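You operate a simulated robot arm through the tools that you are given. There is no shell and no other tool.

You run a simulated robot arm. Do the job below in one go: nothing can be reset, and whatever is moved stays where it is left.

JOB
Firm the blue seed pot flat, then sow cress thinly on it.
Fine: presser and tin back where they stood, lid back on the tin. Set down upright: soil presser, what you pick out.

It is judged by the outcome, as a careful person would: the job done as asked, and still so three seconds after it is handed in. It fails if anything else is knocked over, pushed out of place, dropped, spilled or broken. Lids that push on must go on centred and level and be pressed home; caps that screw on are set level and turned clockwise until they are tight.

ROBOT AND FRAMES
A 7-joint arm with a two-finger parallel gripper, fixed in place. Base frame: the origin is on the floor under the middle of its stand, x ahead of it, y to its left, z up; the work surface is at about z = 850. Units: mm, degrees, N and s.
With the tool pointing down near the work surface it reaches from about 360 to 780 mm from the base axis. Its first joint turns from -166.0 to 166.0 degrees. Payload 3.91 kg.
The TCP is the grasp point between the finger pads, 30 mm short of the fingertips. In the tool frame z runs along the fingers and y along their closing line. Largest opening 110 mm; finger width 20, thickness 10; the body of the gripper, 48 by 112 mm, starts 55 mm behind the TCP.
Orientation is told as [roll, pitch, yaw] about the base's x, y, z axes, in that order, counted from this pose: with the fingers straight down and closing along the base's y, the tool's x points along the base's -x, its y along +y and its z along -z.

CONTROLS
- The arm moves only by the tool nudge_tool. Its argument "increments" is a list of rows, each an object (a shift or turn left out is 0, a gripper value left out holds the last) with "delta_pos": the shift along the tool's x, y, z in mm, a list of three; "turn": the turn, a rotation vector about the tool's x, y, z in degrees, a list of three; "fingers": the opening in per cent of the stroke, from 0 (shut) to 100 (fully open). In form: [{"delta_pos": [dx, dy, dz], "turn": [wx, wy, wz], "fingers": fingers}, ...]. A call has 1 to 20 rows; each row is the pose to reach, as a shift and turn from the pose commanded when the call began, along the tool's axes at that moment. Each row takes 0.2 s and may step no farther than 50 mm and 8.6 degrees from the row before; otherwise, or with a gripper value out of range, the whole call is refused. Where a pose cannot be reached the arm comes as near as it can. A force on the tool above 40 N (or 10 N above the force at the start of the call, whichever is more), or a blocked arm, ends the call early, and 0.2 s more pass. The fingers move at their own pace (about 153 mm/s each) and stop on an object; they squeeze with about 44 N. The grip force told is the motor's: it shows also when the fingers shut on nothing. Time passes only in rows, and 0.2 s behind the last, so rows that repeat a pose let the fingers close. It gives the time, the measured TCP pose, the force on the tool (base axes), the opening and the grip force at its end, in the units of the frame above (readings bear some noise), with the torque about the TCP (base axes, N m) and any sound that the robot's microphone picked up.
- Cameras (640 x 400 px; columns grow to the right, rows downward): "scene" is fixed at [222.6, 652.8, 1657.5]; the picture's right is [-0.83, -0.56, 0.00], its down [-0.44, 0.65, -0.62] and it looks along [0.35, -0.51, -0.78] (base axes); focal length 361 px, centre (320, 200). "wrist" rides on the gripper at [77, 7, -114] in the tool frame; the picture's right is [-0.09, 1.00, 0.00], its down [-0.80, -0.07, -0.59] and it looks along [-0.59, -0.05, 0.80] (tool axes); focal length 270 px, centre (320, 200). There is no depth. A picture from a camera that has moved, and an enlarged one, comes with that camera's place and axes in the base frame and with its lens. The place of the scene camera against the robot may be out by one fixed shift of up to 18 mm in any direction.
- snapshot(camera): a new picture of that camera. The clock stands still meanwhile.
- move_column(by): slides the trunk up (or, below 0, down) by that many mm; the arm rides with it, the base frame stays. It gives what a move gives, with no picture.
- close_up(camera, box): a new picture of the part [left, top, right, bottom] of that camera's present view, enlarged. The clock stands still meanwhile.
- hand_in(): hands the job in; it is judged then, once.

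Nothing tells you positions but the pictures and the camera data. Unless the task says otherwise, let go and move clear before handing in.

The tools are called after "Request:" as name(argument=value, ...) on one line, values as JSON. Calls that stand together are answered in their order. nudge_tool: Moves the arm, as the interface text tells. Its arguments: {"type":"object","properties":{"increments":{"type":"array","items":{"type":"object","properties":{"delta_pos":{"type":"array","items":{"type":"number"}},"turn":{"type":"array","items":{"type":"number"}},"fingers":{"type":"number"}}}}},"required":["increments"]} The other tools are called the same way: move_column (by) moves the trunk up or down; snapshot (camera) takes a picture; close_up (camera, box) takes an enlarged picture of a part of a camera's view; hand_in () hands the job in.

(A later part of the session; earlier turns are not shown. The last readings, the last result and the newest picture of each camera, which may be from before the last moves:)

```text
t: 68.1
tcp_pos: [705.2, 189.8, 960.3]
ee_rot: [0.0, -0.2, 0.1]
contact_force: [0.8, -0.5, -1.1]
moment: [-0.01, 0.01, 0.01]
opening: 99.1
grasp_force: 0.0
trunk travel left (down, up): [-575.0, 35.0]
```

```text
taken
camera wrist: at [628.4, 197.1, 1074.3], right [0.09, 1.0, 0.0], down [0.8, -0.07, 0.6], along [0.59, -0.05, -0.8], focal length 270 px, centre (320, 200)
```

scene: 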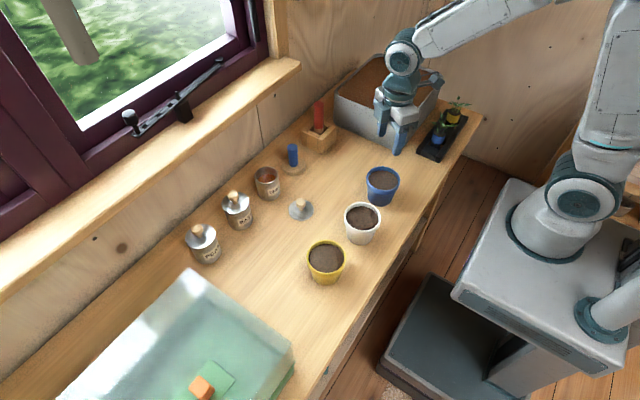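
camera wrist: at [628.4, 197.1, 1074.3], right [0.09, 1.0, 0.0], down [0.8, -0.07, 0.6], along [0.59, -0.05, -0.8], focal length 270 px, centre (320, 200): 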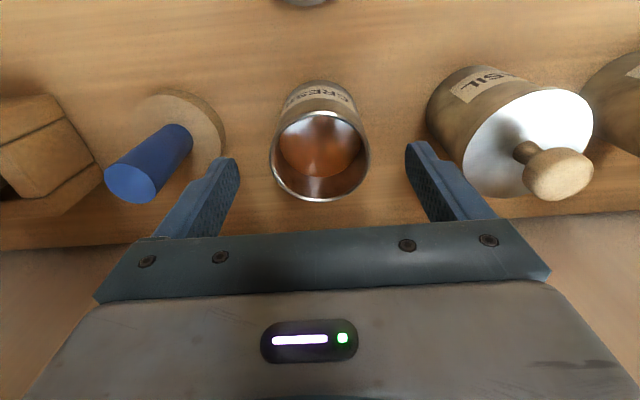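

Request:
nudge_tool(increments=[{"delta_pos": [-3.8, -0.2, 20], "turn": [0, 0.15, 0]}, {"delta_pos": [-3.8, -0.2, 40], "turn": [0, 0.15, 0]}, {"delta_pos": [-3.8, -0.2, 55], "turn": [0, 0.15, 0]}, {"delta_pos": [-3.8, -0.2, 55], "turn": [0, 0.15, 0]}])

Request:
snapshot(camera="wrist")

Request:
close_up(camera="scene", box=[220, 100, 340, 220])

```text
t: 69.1
tcp_pos: [709.9, 187.6, 904.9]
ee_rot: [0.1, 0.2, 0.1]
contact_force: [0.7, 0.2, -0.1]
moment: [0.02, -0.07, 0.0]
opening: 98.9
grasp_force: 0.0
trunk travel left (down, up): [-575.0, 35.0]
```

```text
taken
camera wrist: at [632.3, 194.5, 1019.1], right [0.09, 1.0, 0.0], down [0.8, -0.07, 0.59], along [0.59, -0.05, -0.81], focal length 270 px, centre (320, 200)
```

wrist: 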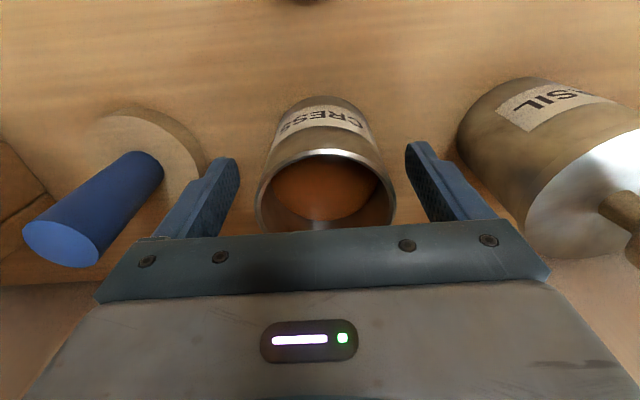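

```text
3.33 times, centred on (280, 160) of scene
camera zoom: at [222.6, 652.8, 1657.5], right [-0.83, -0.56, 0.0], down [-0.44, 0.65, -0.62], along [0.35, -0.51, -0.78], focal length 1204 px, centre (453, 333)
```

zoom: 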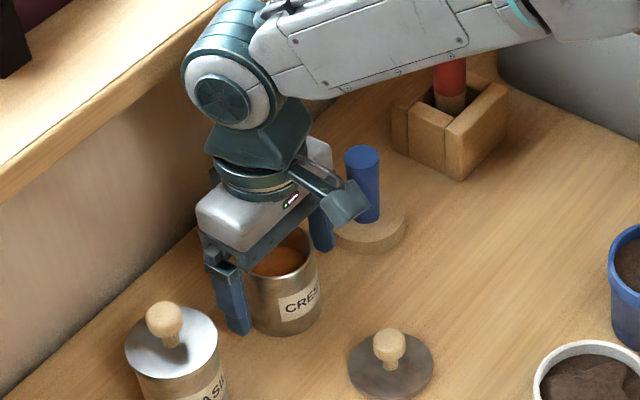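

Slight y correction (+2.2), then grip the tin body.

Request:
nudge_tool(increments=[{"delta_pos": [0, 2.2, 0]}, {"delta_pos": [0, 2.2, 0]}])

Request:
close_up(camera="wrist", box=[200, 80, 440, 240])

```text
t: 69.7
tcp_pos: [708.4, 189.9, 906.8]
ee_rot: [0.1, 0.0, 0.0]
contact_force: [-0.3, -0.2, 0.0]
moment: [-0.02, -0.01, -0.03]
opening: 98.8
grasp_force: 0.1
trunk travel left (down, up): [-575.0, 35.0]
```

```text
2.50 times, centred on (320, 160) of wrist
camera zoom: at [632.3, 196.8, 1019.6], right [0.09, 1.0, 0.0], down [0.8, -0.07, 0.59], along [0.59, -0.05, -0.81], focal length 676 px, centre (320, 300)
```

zoom: 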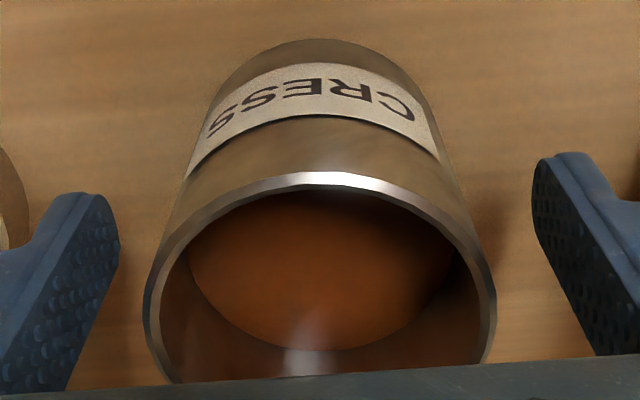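

Request:
nudge_tool(increments=[{"fingers": 65}, {"fingers": 62}, {"fingers": 55}, {"fingers": 50}, {"fingers": 40}, {"fingers": 40}])

Request:
close_up(camera="wrist", box=[200, 80, 440, 240])

```text
t: 71.1
tcp_pos: [710.7, 190.8, 906.0]
ee_rot: [0.1, 0.0, 0.1]
contact_force: [-0.1, 0.1, 0.6]
moment: [-0.07, 0.0, -0.03]
opening: 63.1
grasp_force: 44.0
trunk travel left (down, up): [-575.0, 35.0]
```

```text
2.50 times, centred on (320, 160) of wrist
camera zoom: at [632.3, 196.8, 1019.7], right [0.09, 1.0, 0.0], down [0.8, -0.07, 0.59], along [0.59, -0.05, -0.81], focal length 676 px, centre (320, 300)
```

zoom: 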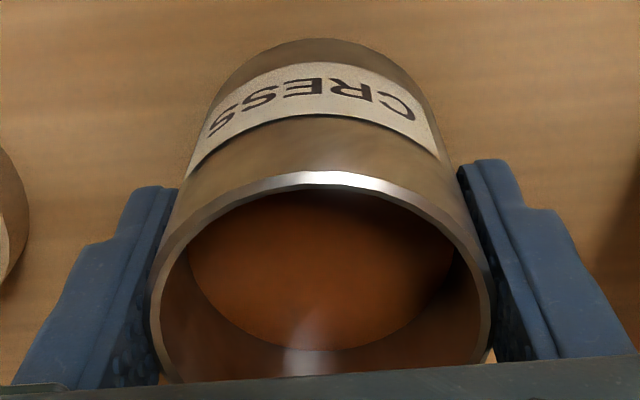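

Tin gripped (63 mm). Lifting smoothly, straight up.

Request:
nudge_tool(increments=[{"delta_pos": [0, 0, -5]}, {"delta_pos": [0, 0, -15]}, {"delta_pos": [0, 0, -35]}, {"delta_pos": [0, 0, -60]}, {"delta_pos": [0, 0, -90]}, {"delta_pos": [0, 0, -120]}, {"delta_pos": [0, 0, -140]}, {"delta_pos": [0, 0, -150]}, {"delta_pos": [0, 0, -150]}])

Request:
snapshot(camera="wrist")

Request:
snapshot(camera="scene")

```text
t: 73.1
tcp_pos: [711.6, 190.7, 1058.4]
ee_rot: [0.0, 0.1, 0.0]
contact_force: [-0.2, -0.2, -1.3]
moment: [0.01, 0.03, 0.0]
opening: 63.0
grasp_force: 43.9
trunk travel left (down, up): [-575.0, 35.0]
```

```text
taken
camera wrist: at [634.1, 196.5, 1170.4], right [0.09, 1.0, 0.0], down [0.8, -0.07, 0.59], along [0.59, -0.05, -0.81], focal length 270 px, centre (320, 200)
```

wrist: 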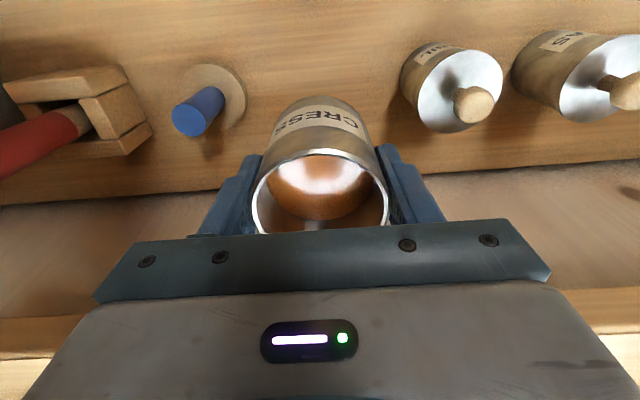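

```text
taken
```

scene: 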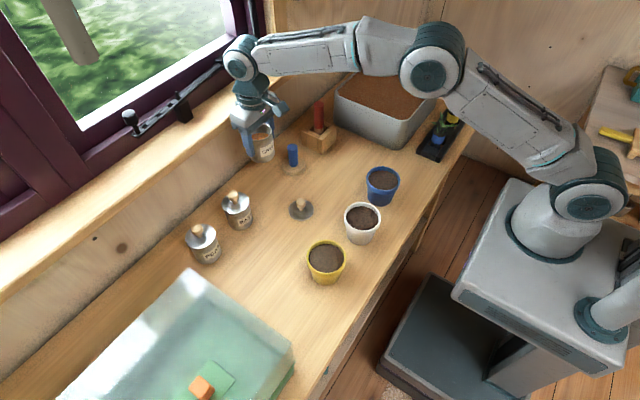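

The tin is held upright and steady. Carrying it above the bench toward the blue pot, then yawing to the rehearsed heading.

Request:
nudge_tool(increments=[{"delta_pos": [14, -9, -10]}, {"delta_pos": [42, -27, -20]}, {"delta_pos": [73, -47, -25]}, {"delta_pos": [105, -67, -25]}, {"delta_pos": [137, -88, -25]}, {"delta_pos": [169, -108, -25]}, {"delta_pos": [201, -129, -25]}, {"delta_pos": [233, -149, -25]}, {"delta_pos": [262, -168, -25]}, {"delta_pos": [281, -180, -25]}, {"delta_pos": [281, -180, -25]}])

Request:
nudge_tool(increments=[{"turn": [0, 0, -8]}, {"turn": [0, 0, -16]}, {"turn": [0, 0, -24]}, {"turn": [0, 0, -32]}, {"turn": [0, 0, -40]}, {"turn": [0, 0, -48]}, {"turn": [0, 0, -56]}, {"turn": [0, 0, -58]}, {"turn": [0, 0, -58]}])

Request:
snapshot(camera="wrist")

Request:
snapshot(camera="scene")

```text
t: 75.5
tcp_pos: [431.6, 9.8, 1080.4]
ee_rot: [0.0, 0.1, 0.1]
contact_force: [-0.9, 0.1, -2.1]
moment: [0.0, -0.01, -0.01]
opening: 62.9
grasp_force: 44.2
trunk travel left (down, up): [-575.0, 35.0]
```

```text
t: 77.5
tcp_pos: [429.9, 9.7, 1079.9]
ee_rot: [0.1, 0.1, 58.2]
contact_force: [0.0, 0.1, -1.9]
moment: [0.03, -0.01, 0.01]
opening: 63.0
grasp_force: 44.4
trunk travel left (down, up): [-575.0, 35.0]
```

```text
taken
camera wrist: at [383.3, -52.0, 1194.7], right [-0.8, 0.6, 0.0], down [0.48, 0.64, 0.59], along [0.36, 0.48, -0.8], focal length 270 px, centre (320, 200)
```

wrist: 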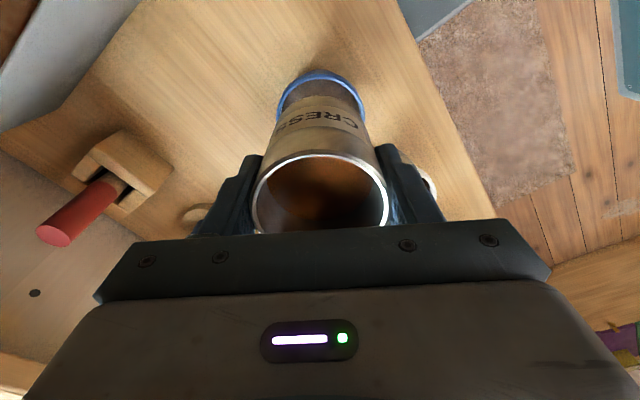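

```text
taken
```

scene: 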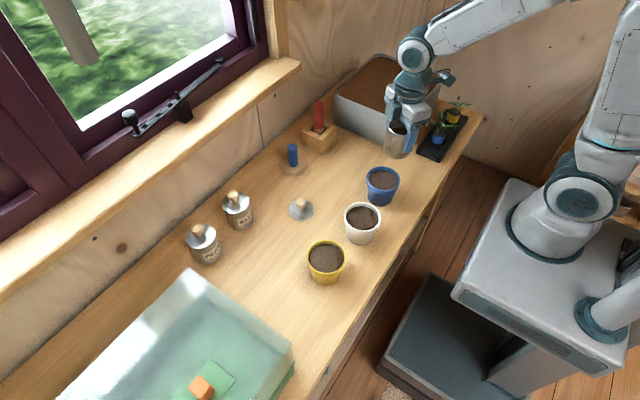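

The tin is over the blue pot side at yaw 58. I'll lower to just above the rim with the lip side set to fall slightly short of the pot centre, then tilt gradually.

Request:
nudge_tool(increments=[{"delta_pos": [8, 0, 25]}, {"delta_pos": [16, 0, 50]}, {"delta_pos": [24.4, 0, 75]}, {"delta_pos": [24.4, 0, 84]}, {"delta_pos": [24.4, 0, 84]}])

Request:
close_up(camera="scene", box=[300, 80, 480, 230])

Request:
snapshot(camera="wrist")

```text
t: 78.7
tcp_pos: [418.7, -8.8, 996.7]
ee_rot: [0.0, -0.1, 58.2]
contact_force: [0.3, 0.0, -2.2]
moment: [0.02, 0.0, -0.01]
opening: 63.2
grasp_force: 44.2
trunk travel left (down, up): [-575.0, 35.0]
```

```text
2.67 times, centred on (390, 155) of scene
camera zoom: at [222.6, 652.8, 1657.5], right [-0.83, -0.56, 0.0], down [-0.44, 0.65, -0.62], along [0.35, -0.51, -0.78], focal length 963 px, centre (133, 320)
```

zoom: 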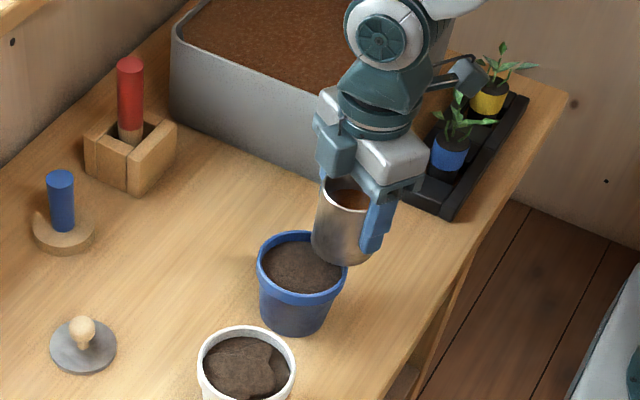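

```text
taken
camera wrist: at [371.2, -71.0, 1110.2], right [-0.8, 0.6, 0.0], down [0.48, 0.64, 0.59], along [0.36, 0.48, -0.8], focal length 270 px, centre (320, 200)
```

wrist: 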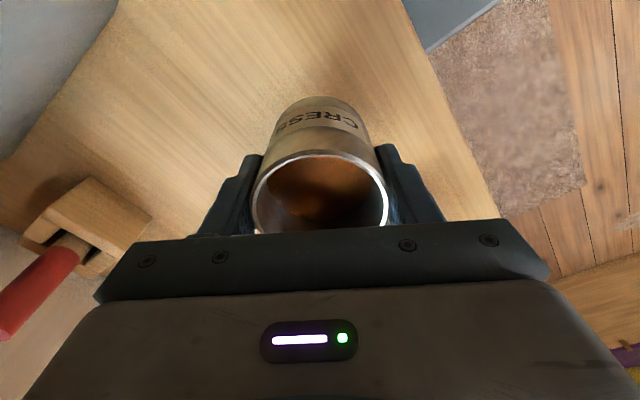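

Set up well: the tin is beside the pot and will tip toward it. Tilting to 32 degrees first.

Request:
nudge_tool(increments=[{"turn": [0, 4, 0]}, {"turn": [0, 8, 0]}, {"turn": [0, 12, 0]}, {"turn": [0, 16, 0]}, {"turn": [0, 20, 0]}, {"turn": [0, 24, 0]}, {"turn": [0, 28, 0]}, {"turn": [0, 32, 0]}, {"turn": [0, 32, 0]}])

Request:
close_up(camera="scene", box=[300, 80, 480, 230])

Request:
snapshot(camera="wrist")

```text
t: 80.7
tcp_pos: [416.7, -11.6, 997.6]
ee_rot: [0.0, 32.0, 58.2]
contact_force: [-0.6, -0.4, -1.4]
moment: [0.02, 0.01, 0.01]
opening: 63.0
grasp_force: 43.8
trunk travel left (down, up): [-575.0, 35.0]
```

```text
2.67 times, centred on (390, 155) of scene
camera zoom: at [222.6, 652.8, 1657.5], right [-0.83, -0.56, 0.0], down [-0.44, 0.65, -0.62], along [0.35, -0.51, -0.78], focal length 963 px, centre (133, 320)
```

zoom: 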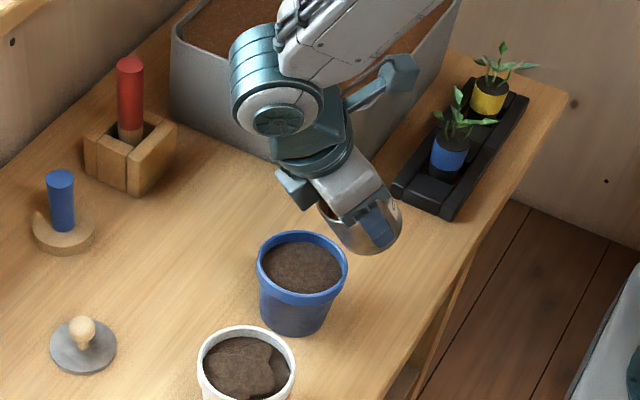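

```text
taken
camera wrist: at [408.9, -11.3, 1134.4], right [-0.81, 0.59, -0.04], down [0.59, 0.81, 0.08], along [0.08, 0.04, -1.0], focal length 270 px, centre (320, 200)
```

wrist: 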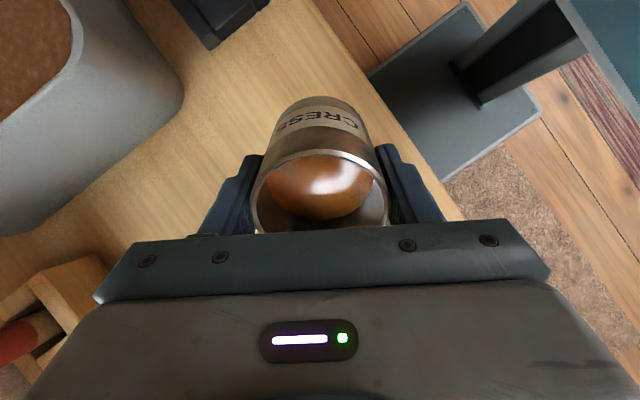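

Request:
nudge_tool(increments=[{"turn": [0, 4, 0]}, {"turn": [0, 8, 0]}, {"turn": [0, 12, 0]}, {"turn": [0, 12, 0]}])

Request:
close_up(camera="scene", box=[330, 130, 450, 230])

Request:
close_up(camera="wrist", box=[220, 80, 420, 230])

```text
t: 81.7
tcp_pos: [418.7, -12.0, 997.8]
ee_rot: [0.2, 43.9, 58.1]
contact_force: [0.1, -1.1, -2.1]
moment: [0.03, -0.03, 0.0]
opening: 62.9
grasp_force: 43.9
trunk travel left (down, up): [-575.0, 35.0]
```

```text
4.00 times, centred on (390, 180) of scene
camera zoom: at [222.6, 652.8, 1657.5], right [-0.83, -0.56, 0.0], down [-0.44, 0.65, -0.62], along [0.35, -0.51, -0.78], focal length 1445 px, centre (40, 280)
```

zoom: 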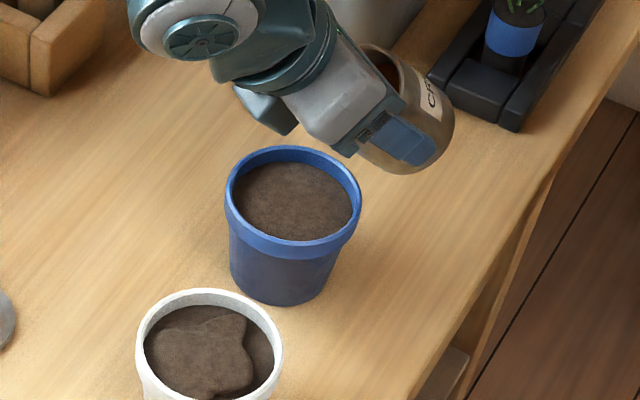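

```text
2.67 times, centred on (320, 155) of wrist
camera zoom: at [424.5, 13.2, 1132.6], right [-0.81, 0.58, -0.06], down [0.58, 0.8, -0.13], along [-0.03, -0.14, -0.99], focal length 721 px, centre (320, 320)
```

zoom: 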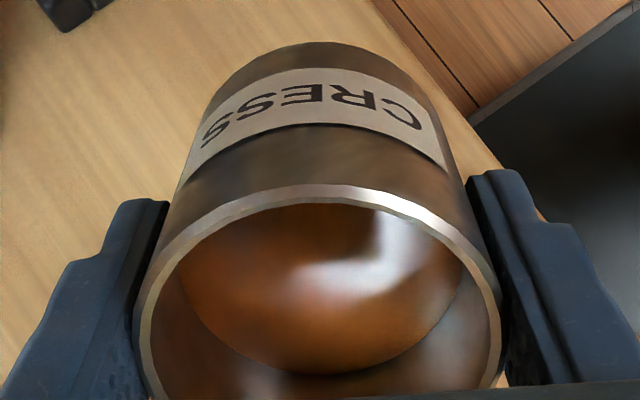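

Request:
nudge_tool(increments=[{"turn": [0, 3, 0]}, {"turn": [0, 6, 0]}, {"turn": [0, 8, 0]}, {"turn": [0, 8, 0]}])

Request:
close_up(camera="scene", box=[330, 130, 450, 230])

Request:
close_up(camera="wrist", box=[220, 80, 420, 230])

```text
t: 82.7
tcp_pos: [415.8, -10.9, 998.6]
ee_rot: [0.1, 51.9, 58.2]
contact_force: [-0.2, 0.0, -1.3]
moment: [0.03, -0.02, 0.0]
opening: 62.9
grasp_force: 43.7
trunk travel left (down, up): [-575.0, 35.0]
```

```text
4.00 times, centred on (390, 180) of scene
camera zoom: at [222.6, 652.8, 1657.5], right [-0.83, -0.56, 0.0], down [-0.44, 0.65, -0.62], along [0.35, -0.51, -0.78], focal length 1445 px, centre (40, 280)
```

zoom: 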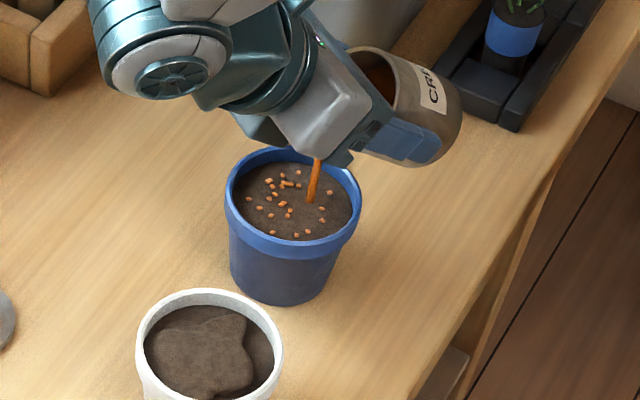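

```text
2.67 times, centred on (320, 155) of wrist
camera zoom: at [433.5, 28.6, 1128.1], right [-0.82, 0.57, -0.07], down [0.57, 0.78, -0.27], along [-0.1, -0.26, -0.96], focal length 721 px, centre (320, 320)
```

zoom: 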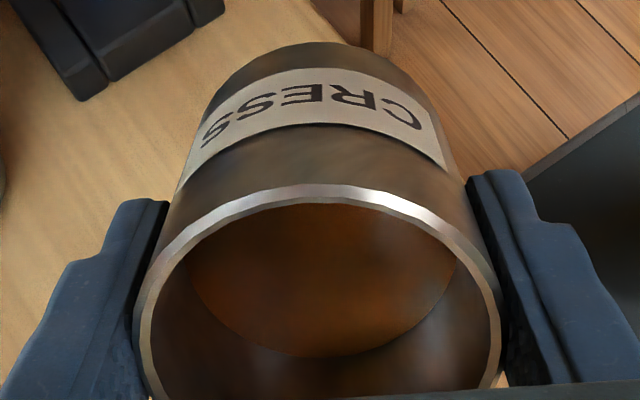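

Seed is falling and about two dozen grains already lie scattered on the soil; I'll tip the tin back at once.

Request:
nudge_tool(increments=[{"turn": [0, -8.5, 0]}, {"turn": [0, -17, 0]}, {"turn": [0, -25, 0]}, {"turn": [0, -25, 0]}])

Request:
close_up(camera="scene", box=[350, 150, 420, 220])

Request:
close_up(camera="scene", box=[310, 110, 450, 250])

```text
t: 83.7
tcp_pos: [418.4, -11.2, 996.7]
ee_rot: [0.0, 26.9, 58.3]
contact_force: [0.5, 0.5, -1.5]
moment: [-0.04, -0.04, 0.0]
opening: 63.0
grasp_force: 44.1
trunk travel left (down, up): [-575.0, 35.0]
```

```text
5.71 times, centred on (385, 185) of scene
camera zoom: at [222.6, 652.8, 1657.5], right [-0.83, -0.56, 0.0], down [-0.44, 0.65, -0.62], along [0.35, -0.51, -0.78], focal length 2064 px, centre (-51, 286)
```

zoom: 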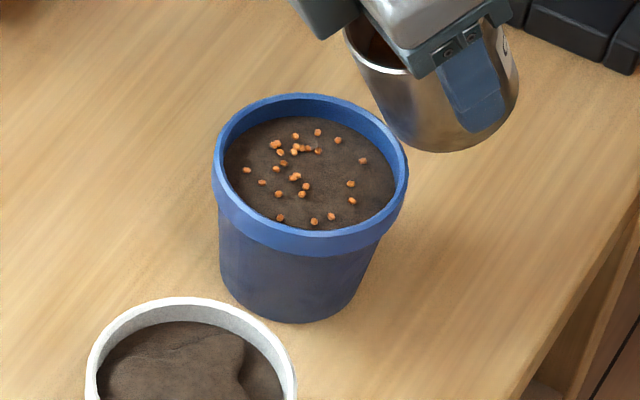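

```text
2.86 times, centred on (380, 180) of scene
camera zoom: at [222.6, 652.8, 1657.5], right [-0.83, -0.56, 0.0], down [-0.44, 0.65, -0.62], along [0.35, -0.51, -0.78], focal length 1032 px, centre (149, 257)
```

zoom: 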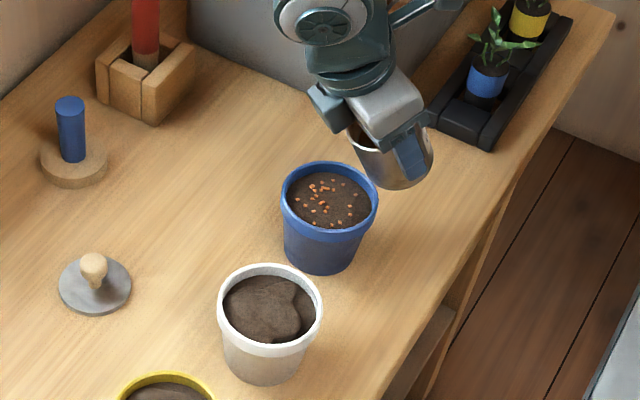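

About 27 grains lie thinly spread over the soil, and nothing shows on the bench. I'll return the tin upright, raise it, and inspect.

Request:
nudge_tool(increments=[{"turn": [0, -8, 0]}, {"turn": [0, -16, 0]}, {"turn": [0, -24, 0]}, {"turn": [0, -26.9, 0]}, {"turn": [0, -26.9, 0]}])

Request:
nudge_tool(increments=[{"delta_pos": [0, 0, -20]}, {"delta_pos": [0, 0, -50]}, {"delta_pos": [0, 0, -80]}, {"delta_pos": [0, 0, -85]}, {"delta_pos": [0, 0, -85]}])

Request:
snapshot(camera="wrist")

Request:
close_up(camera="scene", box=[345, 150, 425, 220])

```text
t: 84.9
tcp_pos: [416.8, -10.9, 997.4]
ee_rot: [0.2, 0.1, 58.1]
contact_force: [1.0, -0.9, -1.6]
moment: [-0.02, 0.03, 0.02]
opening: 63.2
grasp_force: 43.9
trunk travel left (down, up): [-575.0, 35.0]
```

```text
t: 86.1
tcp_pos: [417.8, -9.7, 1083.8]
ee_rot: [0.1, 0.0, 58.1]
contact_force: [1.3, -0.4, -1.7]
moment: [0.0, 0.0, 0.02]
opening: 63.1
grasp_force: 44.7
trunk travel left (down, up): [-575.0, 35.0]
```

```text
taken
camera wrist: at [370.7, -72.8, 1198.4], right [-0.8, 0.6, 0.0], down [0.48, 0.64, 0.59], along [0.36, 0.47, -0.81], focal length 270 px, centre (320, 200)
```

wrist: 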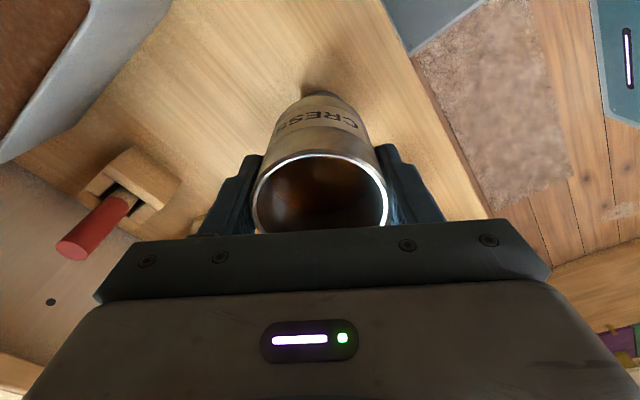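

```text
5.71 times, centred on (385, 185) of scene
camera zoom: at [222.6, 652.8, 1657.5], right [-0.83, -0.56, 0.0], down [-0.44, 0.65, -0.62], along [0.35, -0.51, -0.78], focal length 2064 px, centre (-51, 286)
```

zoom: 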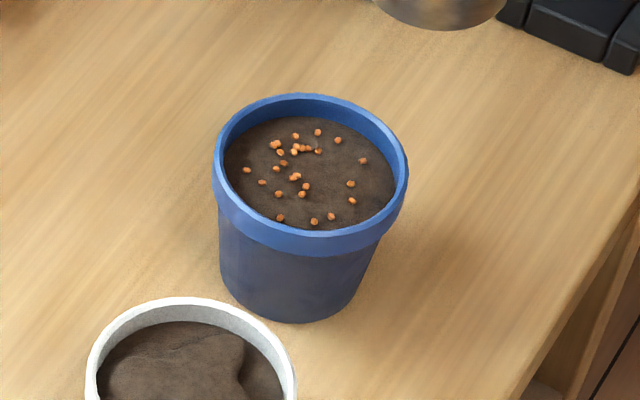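

Request:
nudge_tool(increments=[{"turn": [0, 0, 8]}, {"turn": [0, 0, 16]}, {"turn": [0, 0, 24]}, {"turn": [0, 0, 32]}, {"turn": [0, 0, 40]}, {"turn": [0, 0, 48]}, {"turn": [0, 0, 56]}, {"turn": [0, 0, 58.1]}, {"turn": [0, 0, 58.1]}])

Request:
nudge_tool(increments=[{"delta_pos": [-10, 30, 0]}, {"delta_pos": [-20, 60, 0]}, {"delta_pos": [-30, 95, 0]}, {"delta_pos": [-42, 130, 0]}, {"delta_pos": [-42, 130, 0]}])

Request:
snapshot(camera="wrist")

Request:
close_up(camera="wrist", box=[130, 10, 290, 150])

```text
t: 88.1
tcp_pos: [417.9, -11.6, 1081.6]
ee_rot: [0.1, 0.2, -0.1]
contact_force: [0.3, -0.5, -1.5]
moment: [0.02, -0.02, 0.0]
opening: 63.2
grasp_force: 44.0
trunk travel left (down, up): [-575.0, 35.0]
```

```text
t: 89.3
tcp_pos: [459.0, 119.6, 1081.3]
ee_rot: [0.0, 0.3, 0.0]
contact_force: [0.6, 0.2, -1.5]
moment: [0.04, 0.02, 0.01]
opening: 62.9
grasp_force: 43.9
trunk travel left (down, up): [-575.0, 35.0]
```

```text
taken
camera wrist: at [382.5, 126.9, 1196.1], right [0.09, 1.0, 0.0], down [0.8, -0.07, 0.59], along [0.59, -0.05, -0.81], focal length 270 px, centre (320, 200)
```

wrist: 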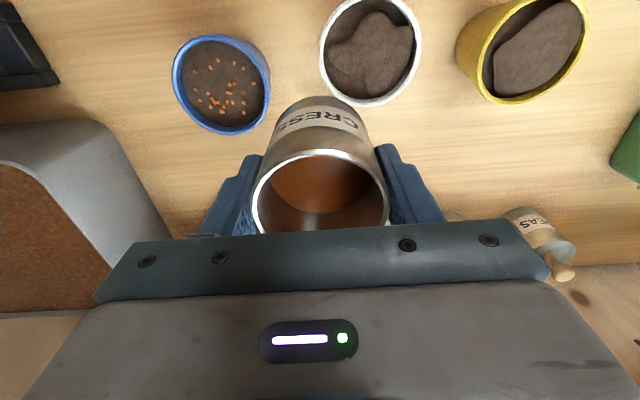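

```text
2.86 times, centred on (210, 80) of wrist
camera zoom: at [382.5, 126.9, 1196.1], right [0.09, 1.0, 0.0], down [0.8, -0.07, 0.59], along [0.59, -0.05, -0.81], focal length 772 px, centre (634, 543)
```

zoom: 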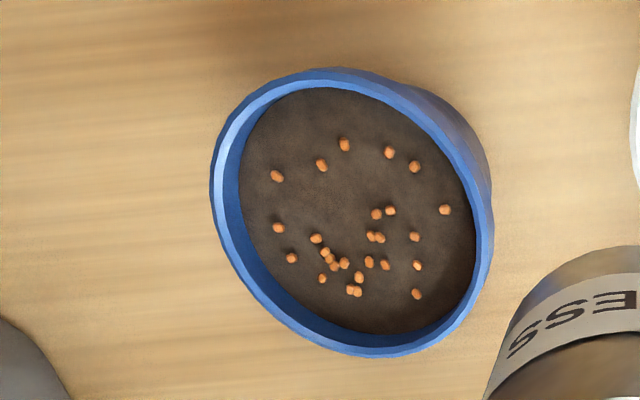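

A thin, fairly even sprinkling of about 28 grains, nothing spilled. Now I'll carry the tin back above its original spot.

Request:
nudge_tool(increments=[{"delta_pos": [-15, 4, 0], "turn": [0, -0.2, 0]}, {"delta_pos": [-50, 14, 0], "turn": [0, -0.2, 0]}, {"delta_pos": [-90, 25, 0], "turn": [0, -0.2, 0]}, {"delta_pos": [-130, 36, 0], "turn": [0, -0.2, 0]}, {"delta_pos": [-170, 47, 0], "turn": [0, -0.2, 0]}, {"delta_pos": [-205, 57, 0], "turn": [0, -0.2, 0]}, {"delta_pos": [-235, 66, 0], "turn": [0, -0.2, 0]}, {"delta_pos": [-249.8, 69.9, 0], "turn": [0, -0.2, 0]}, {"delta_pos": [-249.8, 69.9, 0], "turn": [0, -0.2, 0]}])

Request:
snapshot(camera="wrist")

```text
t: 91.3
tcp_pos: [708.8, 191.6, 1080.8]
ee_rot: [0.0, 0.0, 0.0]
contact_force: [-0.3, 0.4, -1.2]
moment: [-0.01, 0.0, -0.02]
opening: 63.0
grasp_force: 44.0
trunk travel left (down, up): [-575.0, 35.0]
```

```text
taken
camera wrist: at [631.6, 197.7, 1195.1], right [0.09, 1.0, 0.0], down [0.8, -0.07, 0.6], along [0.59, -0.05, -0.8], focal length 270 px, centre (320, 200)
```

wrist: 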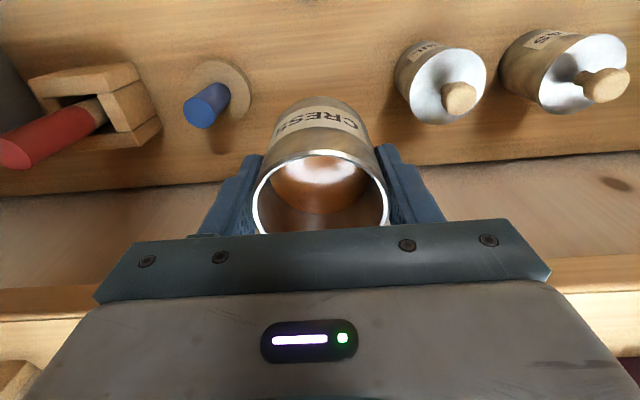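

Request:
nudge_tool(increments=[{"delta_pos": [-0.7, -0.9, 40]}, {"delta_pos": [-0.7, -0.9, 80]}, {"delta_pos": [-0.7, -0.9, 120]}, {"delta_pos": [-0.7, -0.9, 150]}, {"delta_pos": [-0.7, -0.9, 163]}, {"delta_pos": [-0.7, -0.9, 163]}])

Request:
snapshot(camera="wrist")

```text
t: 92.7
tcp_pos: [709.3, 188.6, 916.3]
ee_rot: [0.1, -0.1, 0.0]
contact_force: [-0.2, 0.8, -1.2]
moment: [0.0, -0.02, -0.01]
opening: 63.0
grasp_force: 44.4
trunk travel left (down, up): [-575.0, 35.0]
```

```text
taken
camera wrist: at [632.3, 195.8, 1030.2], right [0.09, 1.0, 0.0], down [0.8, -0.07, 0.6], along [0.59, -0.05, -0.8], focal length 270 px, centre (320, 200)
```

wrist: 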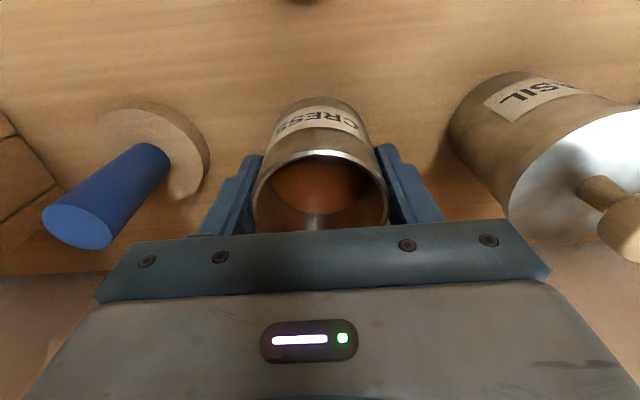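

Request:
nudge_tool(increments=[{"delta_pos": [0, 1, 3]}, {"delta_pos": [0, 1, 6]}, {"delta_pos": [0, 1, 9]}, {"delta_pos": [0, 1, 9.5]}, {"delta_pos": [0, 1, 9.5]}])

Request:
close_up(camera="wrist", box=[200, 80, 440, 240])

```text
t: 93.9
tcp_pos: [710.5, 189.3, 908.3]
ee_rot: [0.0, 0.0, 0.0]
contact_force: [-0.6, 0.5, -1.5]
moment: [0.02, 0.0, -0.02]
opening: 62.8
grasp_force: 43.6
trunk travel left (down, up): [-575.0, 35.0]
```

```text
2.50 times, centred on (320, 160) of wrist
camera zoom: at [633.2, 196.2, 1021.7], right [0.09, 1.0, 0.0], down [0.8, -0.07, 0.6], along [0.59, -0.05, -0.8], focal length 676 px, centre (320, 300)
```

zoom: 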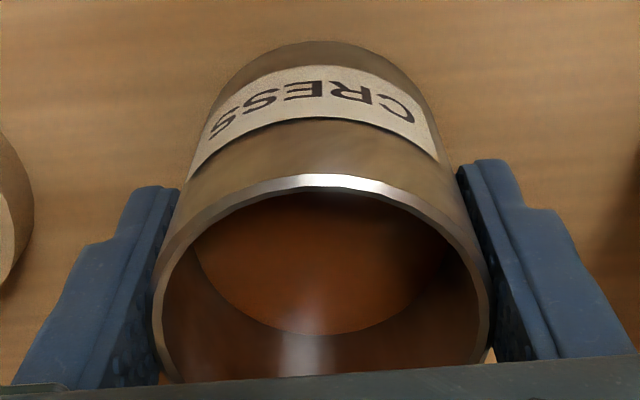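

Request:
nudge_tool(increments=[{"delta_pos": [0.8, 0.5, 0.7]}, {"delta_pos": [0.8, 0.5, 1.4]}, {"delta_pos": [0.8, 0.5, 1.8]}, {"delta_pos": [0.8, 0.5, 1.8]}])

```text
t: 94.9
tcp_pos: [710.5, 188.8, 905.9]
ee_rot: [-0.1, -0.1, 0.0]
contact_force: [1.2, -0.1, 0.8]
moment: [0.06, 0.08, 0.01]
opening: 62.7
grasp_force: 44.3
trunk travel left (down, up): [-575.0, 35.0]
```

Request:
nudge_tool(increments=[{"delta_pos": [0, 0, 0.4]}, {"delta_pos": [0, 0, 0.4]}])

Request:
close_up(camera="scene", box=[220, 100, 340, 220])

```text
t: 95.5
tcp_pos: [707.5, 189.6, 905.3]
ee_rot: [0.1, -0.1, 0.0]
contact_force: [2.5, 0.6, 5.8]
moment: [0.03, 0.07, -0.05]
opening: 63.0
grasp_force: 44.6
trunk travel left (down, up): [-575.0, 35.0]
```

```text
3.33 times, centred on (280, 160) of scene
camera zoom: at [222.6, 652.8, 1657.5], right [-0.83, -0.56, 0.0], down [-0.44, 0.65, -0.62], along [0.35, -0.51, -0.78], focal length 1204 px, centre (453, 333)
```

zoom: 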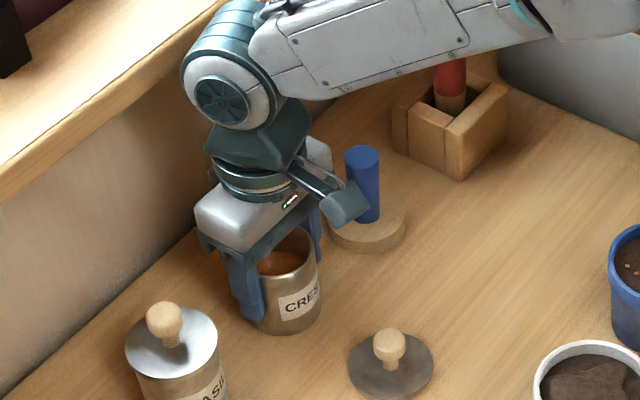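

The tin stands on its spot. Releasing with the same opening used before, then rising straight up.

Request:
nudge_tool(increments=[{"delta_pos": [0, 0, -0.4], "fingers": 70}, {"delta_pos": [0, 0, -0.4], "fingers": 90}, {"delta_pos": [0, 0, -0.4], "fingers": 90}, {"delta_pos": [0, 0, -20]}, {"delta_pos": [0, 0, -55]}, {"delta_pos": [0, 0, -95]}, {"delta_pos": [0, 0, -135]}, {"delta_pos": [0, 0, -170]}, {"delta_pos": [0, 0, -170]}])

Request:
snapshot(camera="wrist")

Request:
close_up(camera="wrist", box=[240, 30, 400, 170])

Request:
close_up(camera="scene", box=[220, 120, 360, 240])

```text
t: 97.5
tcp_pos: [712.0, 191.8, 1075.9]
ee_rot: [0.0, -0.1, 0.0]
contact_force: [0.0, -0.3, 0.0]
moment: [-0.03, -0.04, -0.01]
opening: 98.9
grasp_force: 0.3
trunk travel left (down, up): [-575.0, 35.0]
```

```text
taken
camera wrist: at [633.9, 198.7, 1189.1], right [0.09, 1.0, 0.0], down [0.8, -0.07, 0.6], along [0.59, -0.05, -0.8], focal length 270 px, centre (320, 200)
```

wrist: 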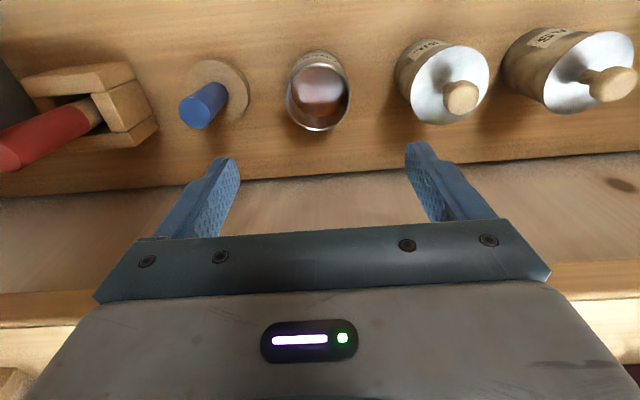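

```text
2.86 times, centred on (320, 100) of wrist
camera zoom: at [633.9, 198.7, 1189.1], right [0.09, 1.0, 0.0], down [0.8, -0.07, 0.6], along [0.59, -0.05, -0.8], focal length 772 px, centre (320, 486)
```

zoom: 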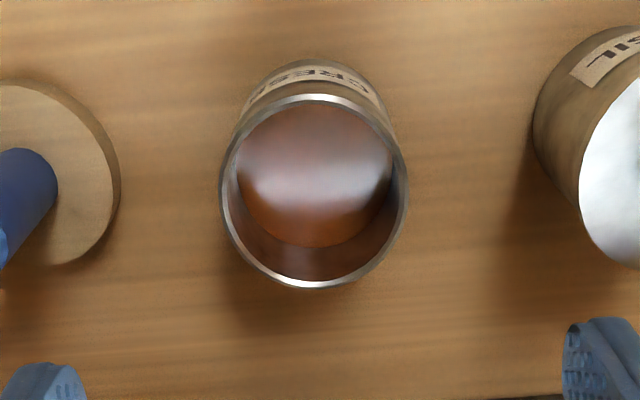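

```text
3.33 times, centred on (290, 180) of scene
camera zoom: at [222.6, 652.8, 1657.5], right [-0.83, -0.56, 0.0], down [-0.44, 0.65, -0.62], along [0.35, -0.51, -0.78], focal length 1204 px, centre (420, 267)
```

zoom: 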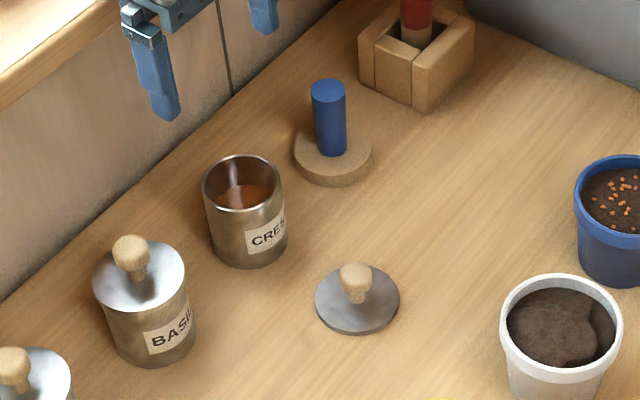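

Tin is back exactly on its spot. Now fetching the lid: hover above its knob first and check alignment.

Request:
nudge_tool(increments=[{"delta_pos": [40, -1, 10], "fingers": 55}, {"delta_pos": [80, -2, 30]}, {"delta_pos": [115.8, -1.8, 60]}, {"delta_pos": [115.8, -1.8, 100]}, {"delta_pos": [115.8, -1.8, 115]}, {"delta_pos": [115.8, -1.8, 115]}])

Request:
snapshot(camera="wrist")

Request:
close_up(camera="wrist", box=[240, 30, 400, 170])

```text
t: 98.9
tcp_pos: [596.9, 185.4, 961.1]
ee_rot: [0.0, -0.1, 0.0]
contact_force: [0.0, 0.7, 0.9]
moment: [0.04, 0.03, 0.03]
opening: 60.7
grasp_force: 0.0
trunk travel left (down, up): [-575.0, 35.0]
```

```text
taken
camera wrist: at [518.7, 193.0, 1073.9], right [0.09, 1.0, 0.0], down [0.8, -0.07, 0.6], along [0.59, -0.05, -0.8], focal length 270 px, centre (320, 200)
```

wrist: 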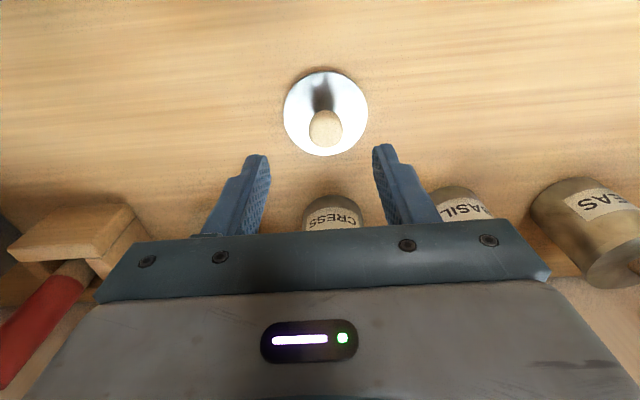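

```text
2.86 times, centred on (320, 100) of wrist
camera zoom: at [518.7, 193.0, 1073.9], right [0.09, 1.0, 0.0], down [0.8, -0.07, 0.6], along [0.59, -0.05, -0.8], focal length 772 px, centre (320, 486)
```

zoom: 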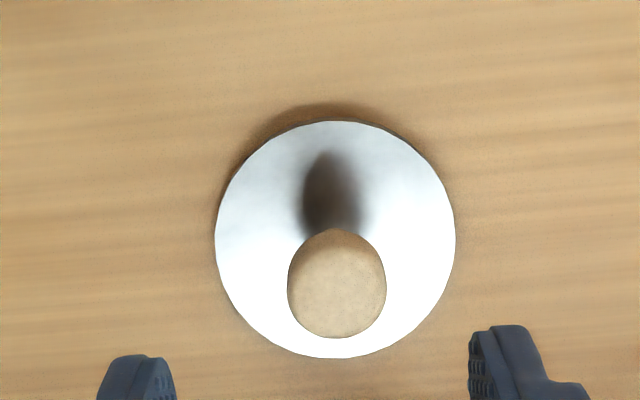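

Request:
nudge_tool(increments=[{"delta_pos": [0.6, 4.2, 20]}, {"delta_pos": [0.6, 4.2, 45]}, {"delta_pos": [0.6, 4.2, 60]}, {"delta_pos": [0.6, 4.2, 60]}])

Request:
close_up(camera="wrist", box=[220, 60, 420, 220])

```text
t: 99.9
tcp_pos: [593.8, 190.9, 902.1]
ee_rot: [-0.1, -0.1, 0.0]
contact_force: [0.3, 0.3, 0.4]
moment: [0.0, -0.01, 0.0]
opening: 60.6
grasp_force: 0.0
trunk travel left (down, up): [-575.0, 35.0]
```

```text
2.50 times, centred on (320, 140) of wrist
camera zoom: at [515.8, 198.7, 1015.5], right [0.09, 1.0, 0.0], down [0.8, -0.07, 0.6], along [0.59, -0.05, -0.8], focal length 676 px, centre (320, 350)
```

zoom: 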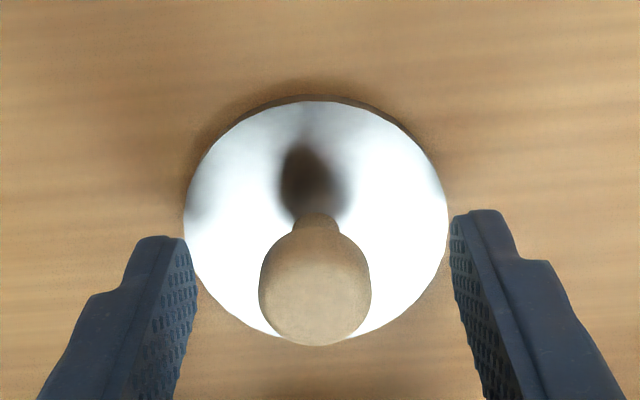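

Request:
nudge_tool(increments=[{"delta_pos": [-2.3, -1.5, 4]}, {"delta_pos": [-2.3, -1.5, 8]}, {"delta_pos": [-2.3, -1.5, 10]}, {"delta_pos": [-2.3, -1.5, 10]}])

Request:
close_up(camera="wrist", box=[220, 60, 420, 220])

```text
t: 100.9
tcp_pos: [595.0, 190.2, 891.9]
ee_rot: [0.0, -0.1, 0.0]
contact_force: [-0.4, -0.4, 0.2]
moment: [0.01, 0.0, 0.0]
opening: 60.6
grasp_force: 0.0
trunk travel left (down, up): [-575.0, 35.0]
```

```text
2.50 times, centred on (320, 140) of wrist
camera zoom: at [518.2, 197.3, 1004.5], right [0.09, 1.0, 0.0], down [0.8, -0.07, 0.6], along [0.59, -0.05, -0.8], focal length 676 px, centre (320, 350)
```

zoom: 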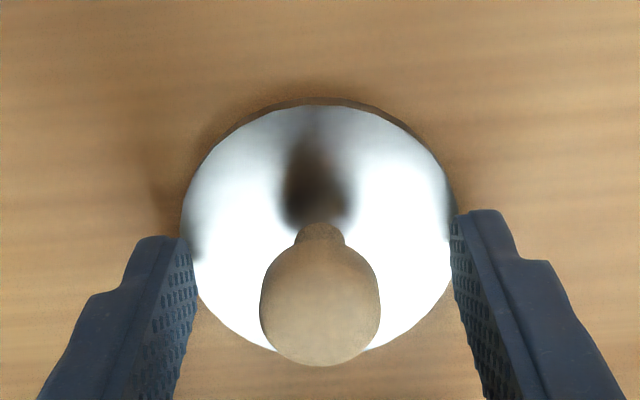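

Matches the earlier grip geometry exactly. Closing on the knob.

Request:
nudge_tool(increments=[{"fingers": 30}, {"fingers": 0}, {"fingers": 0}, {"fingers": 0}, {"fingers": 0}])

Request:
close_up(camera="wrist", box=[220, 60, 420, 220])

```text
t: 102.1
tcp_pos: [595.0, 189.4, 889.6]
ee_rot: [0.0, -0.2, 0.0]
contact_force: [0.0, -0.5, 0.8]
moment: [0.03, -0.02, -0.01]
opening: 22.2
grasp_force: 43.7
trunk travel left (down, up): [-575.0, 35.0]
```

```text
2.50 times, centred on (320, 140) of wrist
camera zoom: at [518.2, 197.3, 1004.6], right [0.09, 1.0, 0.0], down [0.8, -0.07, 0.6], along [0.59, -0.05, -0.8], focal length 676 px, centre (320, 350)
```

zoom: 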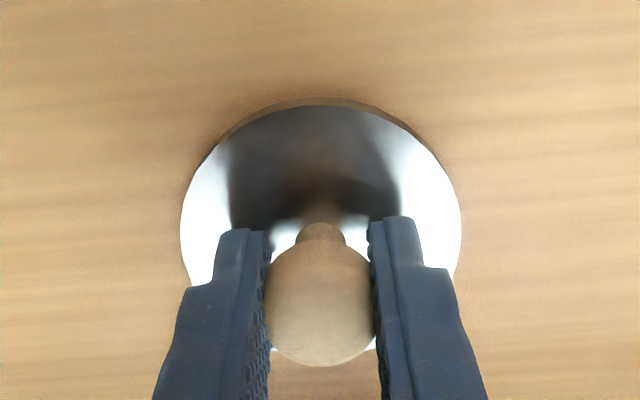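

Lid gripped. Lifting and moving back above the tin.

Request:
nudge_tool(increments=[{"delta_pos": [0, 0, -15]}, {"delta_pos": [0, 0, -50]}, {"delta_pos": [0, 0, -90]}, {"delta_pos": [0, 0, -130]}, {"delta_pos": [0, 0, -150]}, {"delta_pos": [-40, 0, -150]}, {"delta_pos": [-80, 0, -150]}, {"delta_pos": [-113.5, -0.5, -150]}, {"delta_pos": [-113.5, -0.5, -150]}])

Request:
snapshot(camera="wrist")

Request:
close_up(camera="scene", box=[220, 100, 320, 210])

```text
t: 104.1
tcp_pos: [709.3, 192.3, 1043.0]
ee_rot: [0.1, 0.1, 0.1]
contact_force: [-0.4, 0.1, -0.2]
moment: [-0.04, -0.03, 0.04]
opening: 22.1
grasp_force: 44.2
trunk travel left (down, up): [-575.0, 35.0]
```

```text
taken
camera wrist: at [632.4, 198.4, 1156.7], right [0.09, 1.0, 0.0], down [0.8, -0.07, 0.6], along [0.59, -0.05, -0.8], focal length 270 px, centre (320, 200)
```

wrist: 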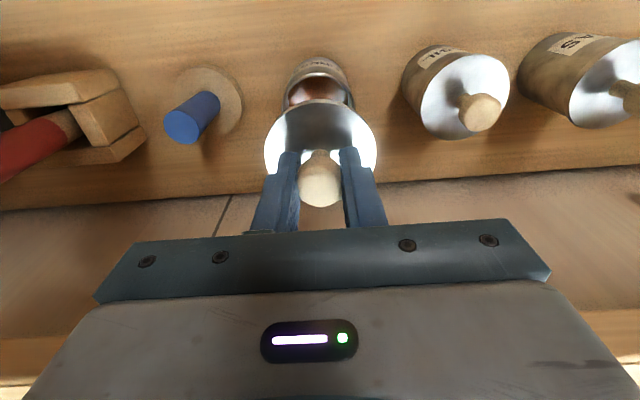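

```text
3.64 times, centred on (270, 155) of scene
camera zoom: at [222.6, 652.8, 1657.5], right [-0.83, -0.56, 0.0], down [-0.44, 0.65, -0.62], along [0.35, -0.51, -0.78], focal length 1314 px, centre (502, 364)
```

zoom: 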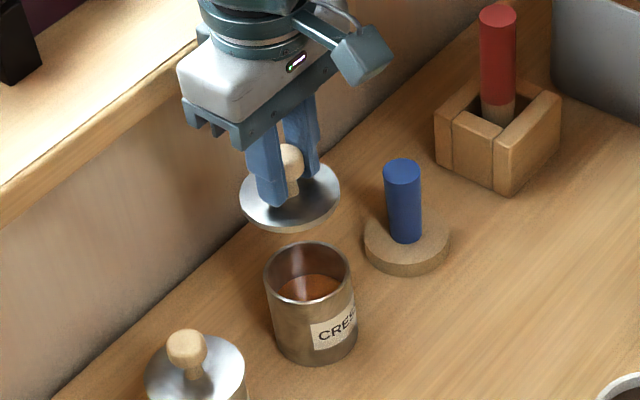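

Request:
nudge_tool(increments=[{"delta_pos": [0.5, -1.6, 20]}, {"delta_pos": [0.5, -1.6, 40]}, {"delta_pos": [0.5, -1.6, 56]}, {"delta_pos": [0.5, -1.6, 56]}])

Request:
close_up(camera="wrist", box=[220, 60, 420, 220])

Request:
close_up(camera="scene", box=[230, 130, 310, 210])

```text
t: 105.1
tcp_pos: [708.5, 190.8, 984.9]
ee_rot: [0.0, 0.0, 0.0]
contact_force: [-0.7, 0.3, 0.2]
moment: [-0.01, 0.0, 0.02]
opening: 22.2
grasp_force: 43.9
trunk travel left (down, up): [-575.0, 35.0]
```

```text
2.50 times, centred on (320, 140) of wrist
camera zoom: at [631.5, 198.1, 1098.8], right [0.09, 1.0, 0.0], down [0.8, -0.07, 0.6], along [0.59, -0.05, -0.8], focal length 676 px, centre (320, 350)
```

zoom: 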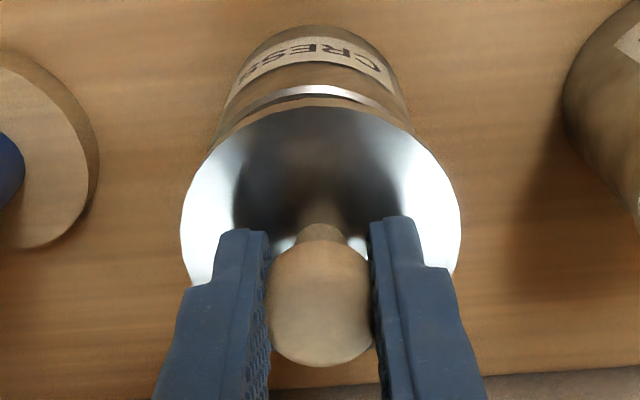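

```text
5.00 times, centred on (270, 170) of scene
camera zoom: at [222.6, 652.8, 1657.5], right [-0.83, -0.56, 0.0], down [-0.44, 0.65, -0.62], along [0.35, -0.51, -0.78], focal length 1806 px, centre (570, 350)
```

zoom: 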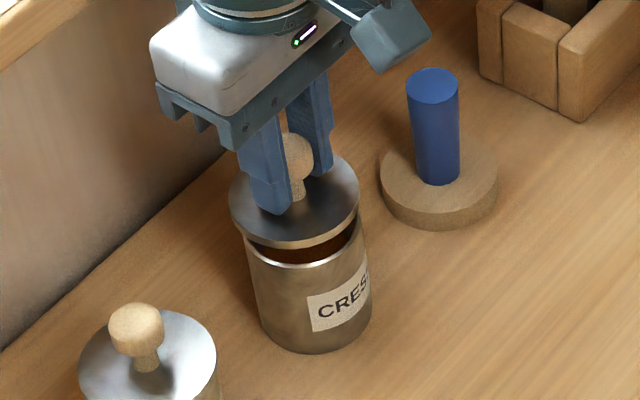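

Lid is about 1.6 mm off in y; correcting before lowering.

Request:
nudge_tool(increments=[{"delta_pos": [0.2, -1.6, 0]}, {"delta_pos": [0.2, -1.6, 6]}, {"delta_pos": [0.2, -1.6, 6]}])

Request:
close_up(camera="wrist", box=[220, 60, 420, 220])

Request:
close_up(camera="scene", box=[230, 130, 310, 210])

```text
t: 105.9
tcp_pos: [710.0, 188.8, 978.8]
ee_rot: [0.0, -0.1, 0.0]
contact_force: [0.5, -0.7, -0.3]
moment: [0.02, 0.0, 0.02]
opening: 22.2
grasp_force: 44.3
trunk travel left (down, up): [-575.0, 35.0]
```

```text
2.50 times, centred on (320, 140) of wrist
camera zoom: at [631.5, 195.3, 1092.7], right [0.09, 1.0, 0.0], down [0.8, -0.07, 0.6], along [0.59, -0.05, -0.8], focal length 676 px, centre (320, 350)
```

zoom: 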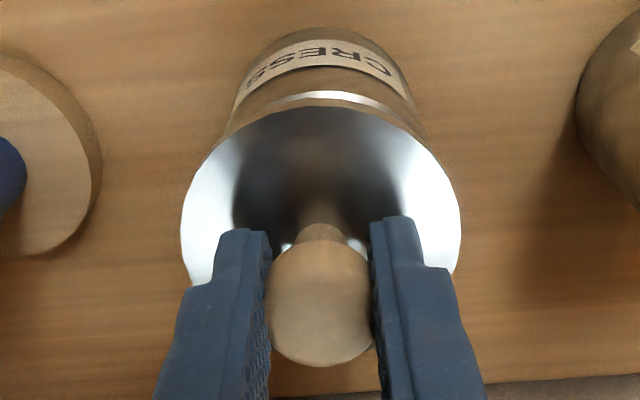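

```text
5.00 times, centred on (270, 170) of scene
camera zoom: at [222.6, 652.8, 1657.5], right [-0.83, -0.56, 0.0], down [-0.44, 0.65, -0.62], along [0.35, -0.51, -0.78], focal length 1806 px, centre (570, 350)
```

zoom: 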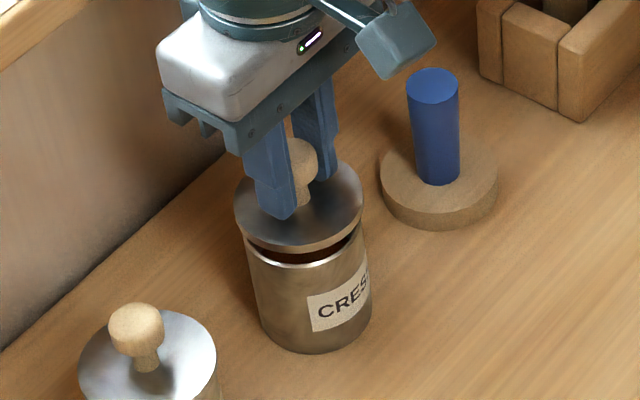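

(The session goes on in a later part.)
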